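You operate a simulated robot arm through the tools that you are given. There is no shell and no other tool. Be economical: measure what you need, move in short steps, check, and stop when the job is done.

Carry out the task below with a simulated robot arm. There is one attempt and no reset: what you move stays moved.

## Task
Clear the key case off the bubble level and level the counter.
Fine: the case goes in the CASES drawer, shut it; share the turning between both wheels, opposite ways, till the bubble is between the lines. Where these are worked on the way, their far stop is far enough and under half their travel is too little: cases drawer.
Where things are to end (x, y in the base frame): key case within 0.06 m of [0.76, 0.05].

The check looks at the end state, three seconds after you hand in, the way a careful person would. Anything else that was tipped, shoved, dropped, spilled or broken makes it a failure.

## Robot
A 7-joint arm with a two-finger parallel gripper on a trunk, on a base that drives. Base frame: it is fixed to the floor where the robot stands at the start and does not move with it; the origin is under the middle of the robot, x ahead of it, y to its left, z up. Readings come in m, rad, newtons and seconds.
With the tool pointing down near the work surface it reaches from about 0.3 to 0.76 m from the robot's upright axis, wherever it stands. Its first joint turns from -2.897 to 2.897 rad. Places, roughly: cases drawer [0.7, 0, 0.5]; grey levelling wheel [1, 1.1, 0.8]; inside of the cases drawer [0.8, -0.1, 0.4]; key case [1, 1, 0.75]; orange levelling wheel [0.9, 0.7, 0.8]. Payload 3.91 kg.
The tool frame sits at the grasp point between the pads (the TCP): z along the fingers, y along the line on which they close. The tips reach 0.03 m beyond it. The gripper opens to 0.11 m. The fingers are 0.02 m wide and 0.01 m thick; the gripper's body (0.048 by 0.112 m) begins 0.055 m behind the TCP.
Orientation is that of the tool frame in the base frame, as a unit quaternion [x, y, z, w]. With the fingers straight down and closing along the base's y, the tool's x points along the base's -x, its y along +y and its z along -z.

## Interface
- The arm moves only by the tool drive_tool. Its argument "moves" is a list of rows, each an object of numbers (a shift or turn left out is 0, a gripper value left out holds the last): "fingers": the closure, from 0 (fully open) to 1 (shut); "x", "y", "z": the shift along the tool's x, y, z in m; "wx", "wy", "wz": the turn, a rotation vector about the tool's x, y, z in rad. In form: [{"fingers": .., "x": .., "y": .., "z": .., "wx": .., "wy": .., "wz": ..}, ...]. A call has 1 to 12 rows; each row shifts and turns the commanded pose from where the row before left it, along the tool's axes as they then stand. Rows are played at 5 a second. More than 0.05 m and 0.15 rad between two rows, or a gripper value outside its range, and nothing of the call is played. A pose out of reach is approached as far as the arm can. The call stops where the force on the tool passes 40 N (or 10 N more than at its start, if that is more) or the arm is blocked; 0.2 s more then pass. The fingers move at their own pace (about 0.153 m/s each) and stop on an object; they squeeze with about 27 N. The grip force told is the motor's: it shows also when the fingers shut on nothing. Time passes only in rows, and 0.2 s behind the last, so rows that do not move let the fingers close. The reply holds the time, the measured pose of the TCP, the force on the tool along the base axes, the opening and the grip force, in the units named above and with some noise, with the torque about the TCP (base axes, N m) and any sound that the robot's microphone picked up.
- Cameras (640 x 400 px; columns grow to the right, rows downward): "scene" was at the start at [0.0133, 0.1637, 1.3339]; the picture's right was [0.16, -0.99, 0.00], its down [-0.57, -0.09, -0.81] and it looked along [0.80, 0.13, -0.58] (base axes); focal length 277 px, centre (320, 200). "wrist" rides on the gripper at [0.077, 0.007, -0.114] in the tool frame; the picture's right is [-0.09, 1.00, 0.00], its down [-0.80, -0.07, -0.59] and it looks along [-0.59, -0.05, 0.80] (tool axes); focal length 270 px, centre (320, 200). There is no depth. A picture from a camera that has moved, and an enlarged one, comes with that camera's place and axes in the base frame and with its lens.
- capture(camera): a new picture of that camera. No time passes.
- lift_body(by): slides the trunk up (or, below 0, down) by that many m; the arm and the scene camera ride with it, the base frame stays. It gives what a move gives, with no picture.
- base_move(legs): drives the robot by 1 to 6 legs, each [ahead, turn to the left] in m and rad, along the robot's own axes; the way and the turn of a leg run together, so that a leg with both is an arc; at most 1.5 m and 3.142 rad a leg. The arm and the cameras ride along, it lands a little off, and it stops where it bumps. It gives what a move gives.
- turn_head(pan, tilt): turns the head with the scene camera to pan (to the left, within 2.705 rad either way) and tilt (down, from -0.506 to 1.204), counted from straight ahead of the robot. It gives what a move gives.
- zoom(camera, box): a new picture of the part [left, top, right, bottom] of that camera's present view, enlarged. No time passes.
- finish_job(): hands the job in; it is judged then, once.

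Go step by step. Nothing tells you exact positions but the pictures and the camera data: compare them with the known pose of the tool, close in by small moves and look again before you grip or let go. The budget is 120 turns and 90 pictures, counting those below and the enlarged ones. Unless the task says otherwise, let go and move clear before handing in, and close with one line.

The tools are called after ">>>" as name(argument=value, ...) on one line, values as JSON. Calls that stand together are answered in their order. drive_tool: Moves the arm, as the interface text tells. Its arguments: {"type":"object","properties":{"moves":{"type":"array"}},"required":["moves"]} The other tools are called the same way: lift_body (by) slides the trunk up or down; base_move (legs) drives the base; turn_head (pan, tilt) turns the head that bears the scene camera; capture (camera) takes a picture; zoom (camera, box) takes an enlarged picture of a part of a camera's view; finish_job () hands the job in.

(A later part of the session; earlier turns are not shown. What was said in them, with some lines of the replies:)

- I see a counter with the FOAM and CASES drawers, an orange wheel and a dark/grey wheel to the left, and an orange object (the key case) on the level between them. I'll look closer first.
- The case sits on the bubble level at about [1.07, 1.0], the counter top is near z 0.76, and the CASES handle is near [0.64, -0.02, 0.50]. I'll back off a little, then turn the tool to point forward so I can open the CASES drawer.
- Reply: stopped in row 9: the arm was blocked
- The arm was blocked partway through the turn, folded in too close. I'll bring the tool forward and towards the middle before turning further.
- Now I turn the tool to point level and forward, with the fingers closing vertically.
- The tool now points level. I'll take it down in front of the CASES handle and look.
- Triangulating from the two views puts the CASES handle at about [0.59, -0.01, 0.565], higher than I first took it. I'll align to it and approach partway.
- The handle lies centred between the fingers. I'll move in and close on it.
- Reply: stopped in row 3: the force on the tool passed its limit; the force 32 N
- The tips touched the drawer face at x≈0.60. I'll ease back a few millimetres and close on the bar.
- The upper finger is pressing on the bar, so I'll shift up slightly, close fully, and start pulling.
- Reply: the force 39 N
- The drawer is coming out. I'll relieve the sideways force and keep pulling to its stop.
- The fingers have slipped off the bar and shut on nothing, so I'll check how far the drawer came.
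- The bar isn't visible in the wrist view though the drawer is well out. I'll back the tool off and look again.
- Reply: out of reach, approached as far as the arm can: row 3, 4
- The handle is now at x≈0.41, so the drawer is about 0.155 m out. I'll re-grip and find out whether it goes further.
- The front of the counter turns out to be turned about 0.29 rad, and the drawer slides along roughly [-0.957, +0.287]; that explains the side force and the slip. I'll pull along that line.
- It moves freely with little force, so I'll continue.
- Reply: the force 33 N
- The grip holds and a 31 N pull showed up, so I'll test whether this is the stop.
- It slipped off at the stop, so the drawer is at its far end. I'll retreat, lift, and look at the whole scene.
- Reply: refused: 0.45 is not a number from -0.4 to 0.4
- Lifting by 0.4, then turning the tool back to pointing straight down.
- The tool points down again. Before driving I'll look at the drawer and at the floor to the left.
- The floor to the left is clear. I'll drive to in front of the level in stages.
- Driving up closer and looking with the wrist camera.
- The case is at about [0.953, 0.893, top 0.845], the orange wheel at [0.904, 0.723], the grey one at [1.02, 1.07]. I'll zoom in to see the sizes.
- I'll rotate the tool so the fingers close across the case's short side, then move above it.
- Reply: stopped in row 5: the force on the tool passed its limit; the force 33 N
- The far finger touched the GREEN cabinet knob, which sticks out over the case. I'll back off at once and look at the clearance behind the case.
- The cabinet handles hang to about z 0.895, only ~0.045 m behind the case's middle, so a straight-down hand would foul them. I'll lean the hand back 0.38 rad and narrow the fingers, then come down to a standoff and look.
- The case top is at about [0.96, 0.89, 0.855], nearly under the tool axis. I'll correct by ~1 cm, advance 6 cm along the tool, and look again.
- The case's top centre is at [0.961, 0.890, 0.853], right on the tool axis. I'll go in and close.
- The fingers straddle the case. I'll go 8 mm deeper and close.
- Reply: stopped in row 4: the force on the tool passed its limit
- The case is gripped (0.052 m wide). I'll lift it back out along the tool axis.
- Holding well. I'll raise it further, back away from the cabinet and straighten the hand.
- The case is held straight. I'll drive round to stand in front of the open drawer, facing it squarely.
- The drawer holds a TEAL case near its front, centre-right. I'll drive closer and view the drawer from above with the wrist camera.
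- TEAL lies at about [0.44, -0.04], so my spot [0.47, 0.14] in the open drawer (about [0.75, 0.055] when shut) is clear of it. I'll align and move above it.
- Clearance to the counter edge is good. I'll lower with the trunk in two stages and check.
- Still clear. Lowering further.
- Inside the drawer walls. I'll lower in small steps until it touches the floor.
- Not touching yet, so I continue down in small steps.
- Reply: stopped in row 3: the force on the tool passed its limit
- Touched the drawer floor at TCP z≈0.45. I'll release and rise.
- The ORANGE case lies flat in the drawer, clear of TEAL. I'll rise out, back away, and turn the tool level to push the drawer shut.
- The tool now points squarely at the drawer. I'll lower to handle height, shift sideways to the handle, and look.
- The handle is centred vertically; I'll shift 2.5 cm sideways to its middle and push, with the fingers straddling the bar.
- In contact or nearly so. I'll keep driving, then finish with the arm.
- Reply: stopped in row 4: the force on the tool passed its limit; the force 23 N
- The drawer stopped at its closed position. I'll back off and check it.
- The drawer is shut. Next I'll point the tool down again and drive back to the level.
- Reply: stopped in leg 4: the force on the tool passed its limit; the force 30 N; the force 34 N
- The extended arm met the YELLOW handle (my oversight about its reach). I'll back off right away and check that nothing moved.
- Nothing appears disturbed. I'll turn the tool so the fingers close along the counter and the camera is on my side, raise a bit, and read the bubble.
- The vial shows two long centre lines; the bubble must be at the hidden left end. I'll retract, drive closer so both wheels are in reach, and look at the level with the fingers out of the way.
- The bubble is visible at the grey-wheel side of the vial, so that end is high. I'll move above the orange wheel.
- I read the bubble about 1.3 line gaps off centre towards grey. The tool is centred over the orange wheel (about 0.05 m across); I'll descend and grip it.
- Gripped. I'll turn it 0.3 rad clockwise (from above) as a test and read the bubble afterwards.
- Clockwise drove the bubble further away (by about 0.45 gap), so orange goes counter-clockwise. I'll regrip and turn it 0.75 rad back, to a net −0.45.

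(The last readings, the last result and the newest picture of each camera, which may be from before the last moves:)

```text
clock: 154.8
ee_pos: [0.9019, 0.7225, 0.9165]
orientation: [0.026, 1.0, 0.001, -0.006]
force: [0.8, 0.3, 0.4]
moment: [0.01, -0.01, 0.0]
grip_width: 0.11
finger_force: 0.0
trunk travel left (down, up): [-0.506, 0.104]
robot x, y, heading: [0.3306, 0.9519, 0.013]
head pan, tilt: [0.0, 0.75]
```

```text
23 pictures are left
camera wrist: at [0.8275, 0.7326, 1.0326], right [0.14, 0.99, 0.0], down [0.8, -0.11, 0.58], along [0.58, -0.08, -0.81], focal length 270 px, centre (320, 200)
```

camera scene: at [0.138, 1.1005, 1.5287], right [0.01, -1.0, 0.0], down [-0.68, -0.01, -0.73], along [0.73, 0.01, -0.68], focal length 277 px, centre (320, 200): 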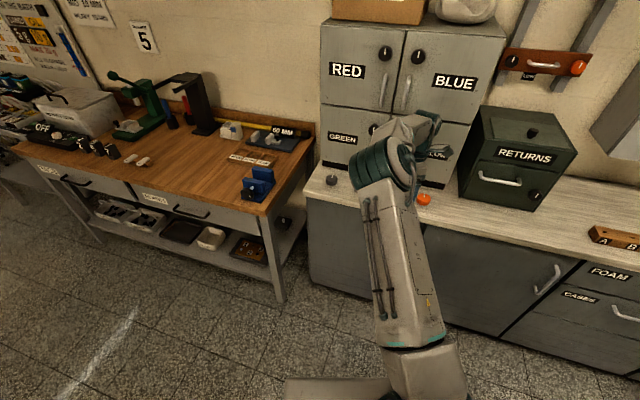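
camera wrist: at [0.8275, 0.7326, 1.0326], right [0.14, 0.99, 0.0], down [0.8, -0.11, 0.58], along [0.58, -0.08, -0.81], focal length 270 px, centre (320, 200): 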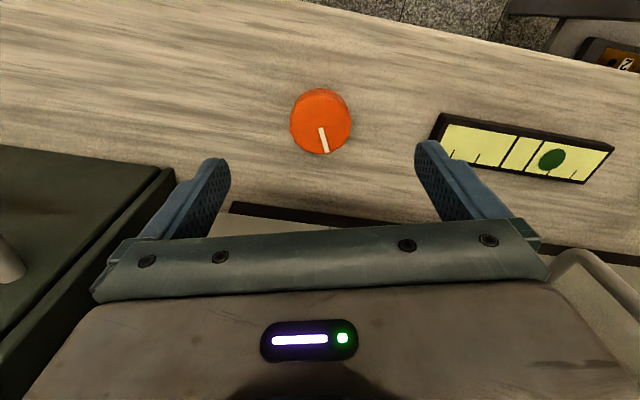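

>>> zoom(camera="wrist", box=[420, 100, 630, 200])

```text
3.05 times, centred on (525, 150) of wrist
camera zoom: at [0.8275, 0.7326, 1.0326], right [0.14, 0.99, 0.0], down [0.8, -0.11, 0.58], along [0.58, -0.08, -0.81], focal length 824 px, centre (-305, 352)
```

zoom: 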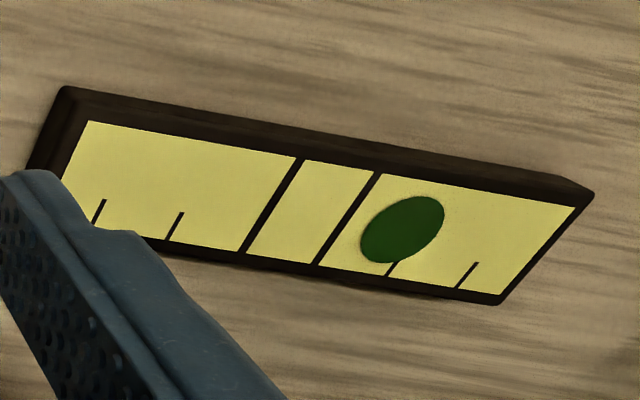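

The bubble is now ~1.2 gaps off; orange gives about 0.8 gap/rad, so each wheel should turn roughly 0.95 rad in total. I'll turn orange another −0.5.

>>> drive_tool(moves=[{"z": 0.04}, {"z": 0.04}, {"fingers": 0.4}, {"fingers": 0.65}, {"fingers": 0.65}, {"fingers": 0.65}])

>>> drive_tool(moves=[{"wz": -0.125}, {"wz": -0.125}, {"wz": -0.125}, {"wz": -0.125}, {"fingers": 0.2}, {"fingers": 0.0}, {"z": -0.04}, {"z": -0.04}, {"wz": 0.14}, {"wz": 0.14}, {"wz": 0.14}])

>>> capture(camera="wrist")

>>> zoom(camera="wrist", box=[420, 90, 640, 200])

```text
clock: 156.2
ee_pos: [0.9002, 0.7223, 0.836]
orientation: [0.024, 1.0, 0.001, -0.005]
force: [-1.0, -3.5, -0.6]
moment: [-0.75, -0.48, -0.03]
grip_width: 0.0471
finger_force: 45.0
trunk travel left (down, up): [-0.506, 0.104]
robot x, y, heading: [0.3343, 0.9557, 0.015]
head pan, tilt: [0.0, 0.75]
```

```text
clock: 158.6
ee_pos: [0.902, 0.723, 0.9161]
orientation: [-0.015, 1.0, 0.001, -0.006]
force: [-0.3, -0.6, 0.6]
moment: [0.0, 0.01, 0.0]
grip_width: 0.11
finger_force: 0.1
trunk travel left (down, up): [-0.506, 0.104]
robot x, y, heading: [0.3287, 0.9564, 0.013]
head pan, tilt: [0.0, 0.75]
```

```text
21 pictures are left
camera wrist: at [0.8262, 0.7263, 1.0321], right [0.06, 1.0, 0.0], down [0.81, -0.05, 0.58], along [0.58, -0.03, -0.81], focal length 270 px, centre (320, 200)
```

wrist: 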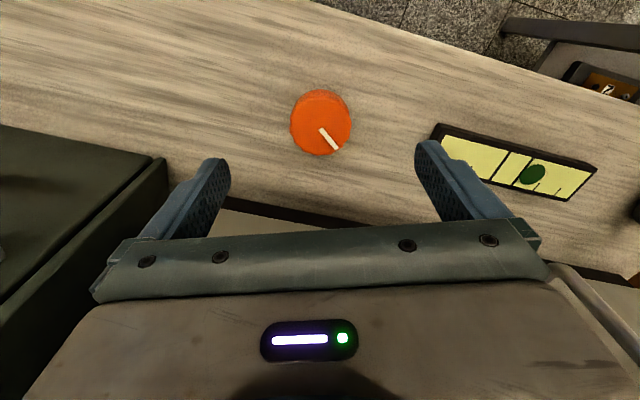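

```text
2.91 times, centred on (530, 145) of wrist
camera zoom: at [0.8262, 0.7263, 1.0321], right [0.06, 1.0, 0.0], down [0.81, -0.05, 0.58], along [0.58, -0.03, -0.81], focal length 786 px, centre (-291, 360)
```

zoom: 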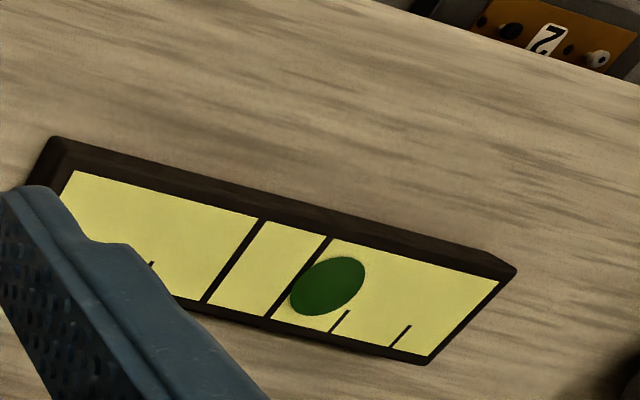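

Orange is at about −0.95 rad and the offset is ~0.9 gap. Now the grey wheel: I'll swing out round the cabinet handles and come in above it.

>>> drive_tool(moves=[{"x": 0.035}, {"x": 0.035}, {"x": 0.035}, {"y": 0.043}, {"y": 0.043}, {"y": 0.043}, {"y": 0.043}, {"y": 0.043}, {"y": 0.043}, {"y": 0.043}, {"y": 0.043}])

>>> drive_tool(moves=[{"x": -0.045}, {"x": -0.045}, {"x": -0.045}, {"x": -0.045}])

>>> capture(camera="wrist")

```text
clock: 161.0
ee_pos: [0.7865, 1.0645, 0.9182]
orientation: [-0.016, 1.0, 0.001, -0.006]
force: [1.1, -0.7, 0.3]
moment: [-0.03, 0.01, 0.01]
grip_width: 0.1098
finger_force: 0.1
trunk travel left (down, up): [-0.506, 0.104]
robot x, y, heading: [0.3374, 0.9521, 0.015]
head pan, tilt: [0.0, 0.75]
```

```text
clock: 162.0
ee_pos: [0.968, 1.0669, 0.9161]
orientation: [-0.016, 1.0, 0.002, -0.006]
force: [0.9, 0.0, 0.5]
moment: [0.0, -0.02, 0.02]
grip_width: 0.11
finger_force: 0.1
trunk travel left (down, up): [-0.506, 0.104]
robot x, y, heading: [0.3347, 0.9526, 0.012]
head pan, tilt: [0.0, 0.75]
```

```text
19 pictures are left
camera wrist: at [0.8934, 1.0705, 1.0322], right [0.06, 1.0, 0.0], down [0.81, -0.05, 0.58], along [0.58, -0.03, -0.81], focal length 270 px, centre (320, 200)
```

wrist: 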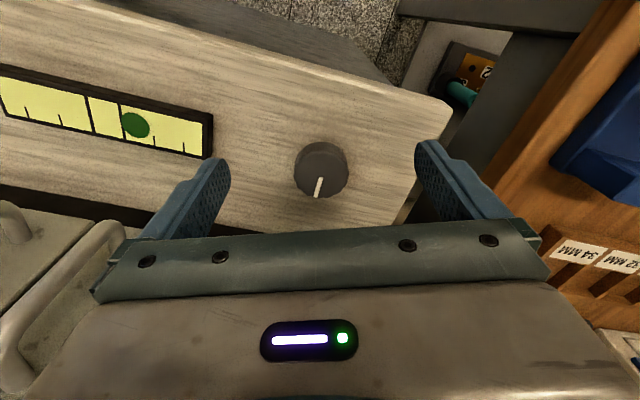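

The grey wheel is at [1.014, 1.064]. I'll centre over it, descend and grip.

>>> drive_tool(moves=[{"x": -0.046, "y": -0.002}, {"z": 0.03}, {"z": 0.03}, {"z": 0.021}])

>>> drive_tool(moves=[{"fingers": 0.4}, {"fingers": 0.65}, {"fingers": 0.65}, {"fingers": 0.65}])

>>> capture(camera="wrist")

```text
clock: 163.0
ee_pos: [1.0124, 1.0671, 0.8352]
orientation: [-0.016, 1.0, 0.001, -0.006]
force: [0.7, -1.4, 0.2]
moment: [0.03, 0.0, 0.02]
grip_width: 0.1099
finger_force: 0.0
trunk travel left (down, up): [-0.506, 0.104]
robot x, y, heading: [0.3309, 0.9534, 0.01]
head pan, tilt: [0.0, 0.75]
```

```text
clock: 164.0
ee_pos: [1.0119, 1.0658, 0.8357]
orientation: [-0.015, 1.0, 0.001, -0.006]
force: [-1.1, -11.5, -5.6]
moment: [-0.31, -0.49, -0.01]
grip_width: 0.0479
finger_force: 44.9
trunk travel left (down, up): [-0.506, 0.104]
robot x, y, heading: [0.3298, 0.9513, 0.012]
head pan, tilt: [0.0, 0.75]
```

```text
18 pictures are left
camera wrist: at [0.9357, 1.0695, 0.9513], right [0.06, 1.0, 0.0], down [0.81, -0.05, 0.58], along [0.58, -0.03, -0.81], focal length 270 px, centre (320, 200)
```

wrist: 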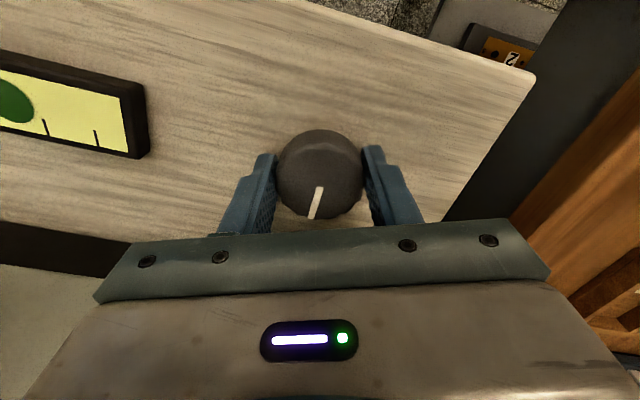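

Gripped. I'll turn grey 0.75 rad clockwise, release, rise and read the bubble.

>>> drive_tool(moves=[{"wz": 0.125}, {"wz": 0.125}, {"wz": 0.125}, {"wz": 0.125}, {"wz": 0.125}, {"wz": 0.125}, {"fingers": 0.2}, {"fingers": 0.0}, {"z": -0.04}, {"z": -0.04}])

>>> drive_tool(moves=[{"wz": -0.14, "x": 0.01}, {"wz": -0.14, "x": 0.01}, {"wz": -0.14}, {"wz": -0.14}, {"wz": -0.14}])

>>> capture(camera="wrist")

```text
clock: 166.2
ee_pos: [1.0127, 1.0696, 0.9153]
orientation: [0.17, 0.985, 0.0, -0.006]
force: [-0.7, -0.5, -1.0]
moment: [0.01, -0.03, 0.0]
grip_width: 0.1098
finger_force: 0.0
out of reach, approached as far as the arm can: row 4, 5, 6
trunk travel left (down, up): [-0.506, 0.104]
robot x, y, heading: [0.3332, 0.9545, 0.014]
head pan, tilt: [0.0, 0.75]
```

```text
clock: 167.4
ee_pos: [0.9921, 1.0738, 0.915]
orientation: [-0.179, 0.984, 0.003, -0.005]
force: [0.7, 0.7, 0.6]
moment: [-0.03, 0.0, -0.03]
grip_width: 0.1101
finger_force: 0.1
trunk travel left (down, up): [-0.506, 0.104]
robot x, y, heading: [0.3317, 0.9516, 0.012]
head pan, tilt: [0.0, 0.75]
```

```text
17 pictures are left
camera wrist: at [0.9202, 1.0523, 1.0311], right [-0.27, 0.96, 0.01], down [0.78, 0.21, 0.59], along [0.56, 0.16, -0.81], focal length 270 px, centre (320, 200)
```

wrist: 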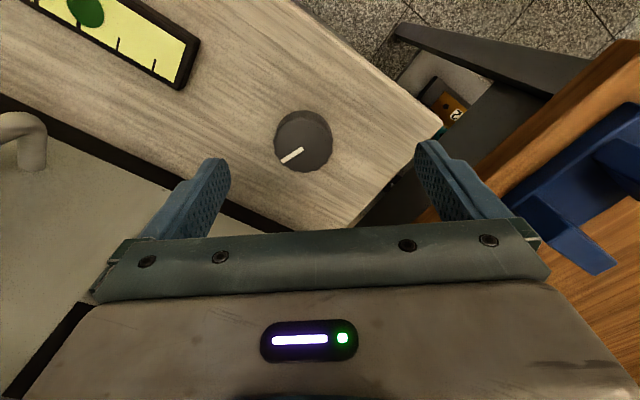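

The wrist limit cut that turn to about 0.37 rad. From here (turned back) I'll recentre, regrip and turn another 0.65.

>>> drive_tool(moves=[{"x": -0.018, "y": 0.0}, {"z": 0.04}, {"z": 0.04}])

>>> capture(camera="wrist")

```text
clock: 168.2
ee_pos: [1.0088, 1.0827, 0.834]
orientation: [-0.178, 0.984, 0.003, -0.006]
force: [0.5, 0.8, -0.7]
moment: [0.0, 0.02, 0.0]
grip_width: 0.1099
finger_force: 0.0
trunk travel left (down, up): [-0.506, 0.104]
robot x, y, heading: [0.332, 0.9537, 0.016]
head pan, tilt: [0.0, 0.75]
```

```text
16 pictures are left
camera wrist: at [0.9361, 1.0607, 0.951], right [-0.27, 0.96, 0.01], down [0.78, 0.21, 0.59], along [0.56, 0.16, -0.81], focal length 270 px, centre (320, 200)
```

wrist: 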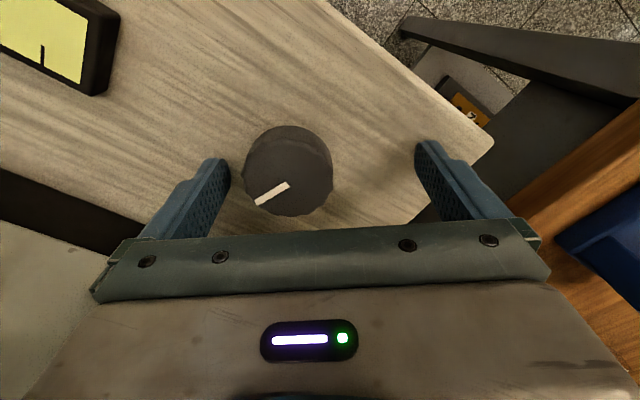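

I'm 1.6 cm off centre, so I'll correct that before gripping and turning.

>>> drive_tool(moves=[{"y": -0.016, "x": 0.002}, {"fingers": 0.4}, {"fingers": 0.65}, {"fingers": 0.65}, {"fingers": 0.65}])

>>> drive_tool(moves=[{"wz": 0.108}, {"wz": 0.108}, {"wz": 0.108}, {"wz": 0.108}, {"wz": 0.108}, {"wz": 0.108}, {"fingers": 0.2}, {"fingers": 0.0}, {"z": -0.04}, {"z": -0.04}])

>>> capture(camera="wrist")

>>> zoom(camera="wrist", box=[0, 60, 240, 230])

```text
clock: 169.4
ee_pos: [1.0134, 1.0658, 0.835]
orientation: [-0.177, 0.984, 0.002, -0.007]
force: [-0.8, -0.4, -3.5]
moment: [-0.53, -0.69, -0.01]
grip_width: 0.0476
finger_force: 45.2
trunk travel left (down, up): [-0.506, 0.104]
robot x, y, heading: [0.3319, 0.951, 0.013]
head pan, tilt: [0.0, 0.75]
```

```text
clock: 171.6
ee_pos: [1.0125, 1.0637, 0.9157]
orientation: [0.145, 0.989, 0.001, -0.006]
force: [0.5, -0.1, 0.0]
moment: [0.02, -0.02, -0.02]
grip_width: 0.11
finger_force: 0.0
trunk travel left (down, up): [-0.506, 0.104]
robot x, y, heading: [0.334, 0.955, 0.016]
head pan, tilt: [0.0, 0.75]
```

```text
15 pictures are left
camera wrist: at [0.9426, 1.0917, 1.0312], right [0.37, 0.93, 0.0], down [0.75, -0.3, 0.58], along [0.54, -0.22, -0.81], focal length 270 px, centre (320, 200)
```

wrist: 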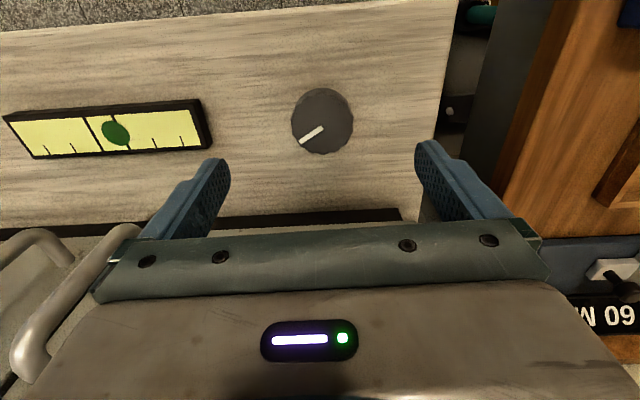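

```text
2.35 times, centred on (120, 145) of wrist
camera zoom: at [0.9426, 1.0917, 1.0312], right [0.37, 0.93, 0.0], down [0.75, -0.3, 0.58], along [0.54, -0.22, -0.81], focal length 636 px, centre (791, 329)
```

zoom: 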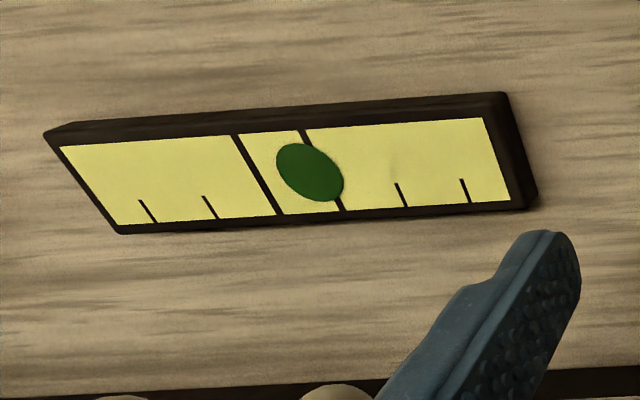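

Grey stands at +1.02 rad, orange at −0.95, with the bubble ~0.3 gap off. I'll give grey another +0.25, then finish with orange.

>>> drive_tool(moves=[{"wz": -0.15}, {"wz": -0.15}, {"z": 0.04}, {"z": 0.04}, {"fingers": 0.4}, {"fingers": 0.65}, {"fingers": 0.65}, {"fingers": 0.65}])

>>> drive_tool(moves=[{"wz": 0.125}, {"wz": 0.125}, {"wz": 0.0}, {"fingers": 0.2}, {"fingers": 0.0}, {"z": -0.04}, {"z": -0.04}])

>>> zoom(camera="wrist", box=[0, 40, 380, 230])

```text
clock: 173.4
ee_pos: [1.0117, 1.0661, 0.8369]
orientation: [-0.006, 1.0, 0.002, -0.005]
force: [-1.6, 19.6, 1.1]
moment: [0.1, -0.83, 0.02]
grip_width: 0.0474
finger_force: 44.9
trunk travel left (down, up): [-0.506, 0.104]
robot x, y, heading: [0.3284, 0.9534, 0.019]
head pan, tilt: [0.0, 0.75]
```

```text
clock: 175.0
ee_pos: [1.0129, 1.0653, 0.9136]
orientation: [0.121, 0.993, 0.001, -0.007]
force: [-0.3, -0.6, -0.5]
moment: [-0.02, 0.01, -0.01]
grip_width: 0.1101
finger_force: 0.1
trunk travel left (down, up): [-0.506, 0.104]
robot x, y, heading: [0.3338, 0.9535, 0.013]
head pan, tilt: [0.0, 0.75]
```

```text
1.68 times, centred on (190, 135) of wrist
camera zoom: at [0.9419, 1.0897, 1.0306], right [0.32, 0.95, 0.0], down [0.77, -0.26, 0.58], along [0.55, -0.19, -0.81], focal length 455 px, centre (539, 310)
```

zoom: 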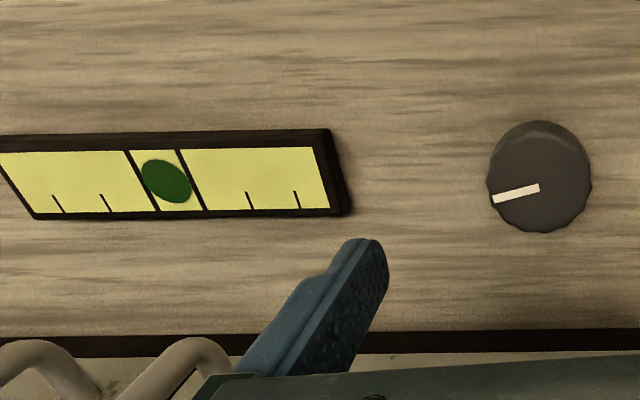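

>>> zoom(camera="wrist", box=[50, 110, 170, 185])

```text
5.33 times, centred on (110, 148) of wrist
camera zoom: at [0.9419, 1.0897, 1.0306], right [0.32, 0.95, 0.0], down [0.77, -0.26, 0.58], along [0.55, -0.19, -0.81], focal length 1442 px, centre (1440, 480)
```

zoom: 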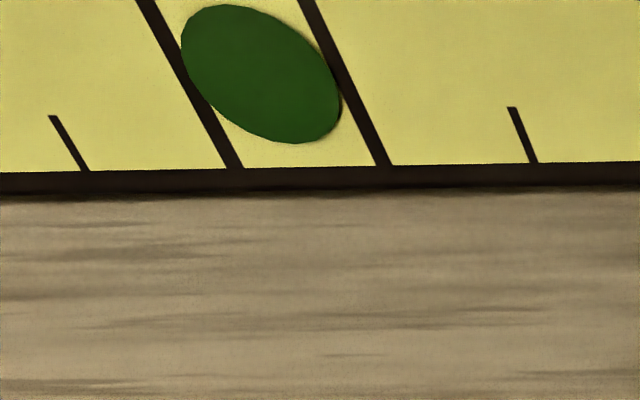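

The bubble sits exactly between the lines, with orange turned about −0.95 and grey +1.27 rad. I'll move clear and take a last look.

>>> drive_tool(moves=[{"z": -0.03}, {"z": -0.03, "x": 0.03}, {"x": 0.045}, {"x": 0.045}])

>>> base_move(legs=[[-0.5, 0]])

>>> turn_head(pan=-0.35, tilt=0.55)

>>> capture(camera="scene")

```text
clock: 176.0
ee_pos: [0.895, 1.0941, 0.9773]
orientation: [0.121, 0.993, 0.001, -0.007]
force: [-0.4, 0.5, -0.2]
moment: [-0.04, -0.01, -0.02]
grip_width: 0.11
finger_force: 0.0
trunk travel left (down, up): [-0.506, 0.104]
robot x, y, heading: [0.3354, 0.956, 0.017]
head pan, tilt: [0.0, 0.75]
```

```text
clock: 179.0
ee_pos: [0.3894, 1.0856, 0.9762]
orientation: [0.121, 0.993, 0.001, -0.006]
force: [0.7, 0.7, 0.5]
moment: [0.01, -0.01, 0.01]
grip_width: 0.11
finger_force: 0.0
trunk travel left (down, up): [-0.506, 0.104]
robot x, y, heading: [-0.1708, 0.9497, 0.008]
head pan, tilt: [0.0, 0.75]
```

```text
clock: 179.8
ee_pos: [0.3886, 1.0854, 0.9768]
orientation: [0.12, 0.993, 0.001, -0.006]
force: [0.2, -1.1, 0.4]
moment: [0.02, 0.0, -0.03]
grip_width: 0.11
finger_force: 0.1
trunk travel left (down, up): [-0.506, 0.104]
robot x, y, heading: [-0.1731, 0.9482, 0.007]
head pan, tilt: [-0.351, 0.55]
```

```text
11 pictures are left
camera scene: at [-0.1647, 1.0657, 1.546], right [-0.33, -0.94, 0.0], down [-0.49, 0.17, -0.85], along [0.8, -0.28, -0.52], focal length 277 px, centre (320, 200)
```

scene: 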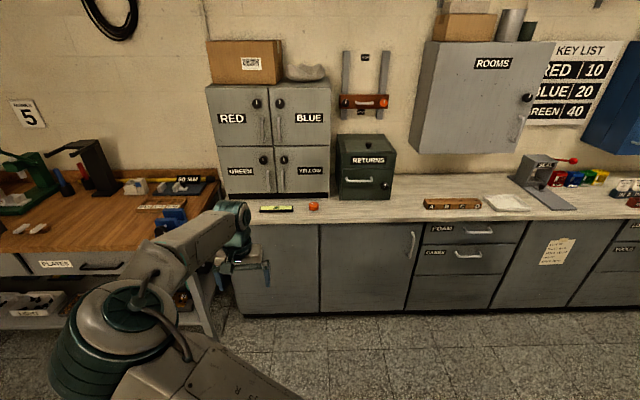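

>>> zoom(camera="scene", box=[400, 190, 560, 290])

>>> zoom(camera="scene", box=[200, 80, 340, 220])

```text
4.00 times, centred on (480, 240) of scene
camera zoom: at [-0.1647, 1.0657, 1.546], right [-0.33, -0.94, 0.0], down [-0.49, 0.17, -0.85], along [0.8, -0.28, -0.52], focal length 1110 px, centre (-320, 40)
```

zoom: 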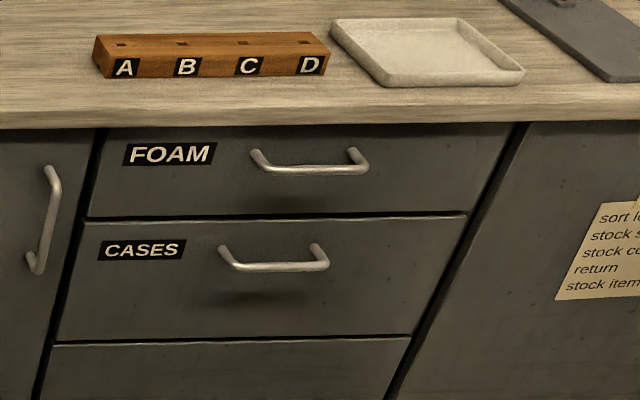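

```text
2.86 times, centred on (270, 150) of scene
camera zoom: at [-0.1647, 1.0657, 1.546], right [-0.33, -0.94, 0.0], down [-0.49, 0.17, -0.85], along [0.8, -0.28, -0.52], focal length 793 px, centre (463, 343)
```

zoom: 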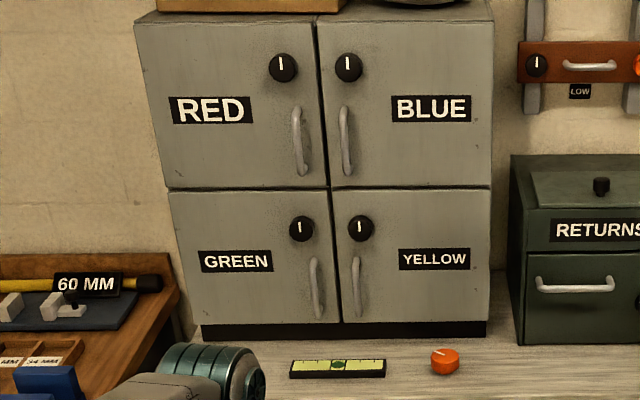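

The drawer is shut flush, the cabinet and its knobs look as they did before, and the bubble is centred. I'm handing in.

>>> finish_job()

```text
The job is handed in.
```

The orange key case is in the shut CASES drawer at about [0.75, 0.06] by my estimate, and the bubble sits between the lines, with the orange wheel turned about 0.95 rad one way and the grey about 1.27 rad the other. The gripper bumped the cabinet's GREEN knob and YELLOW handle lightly on the way; neither looked moved in the last picture.
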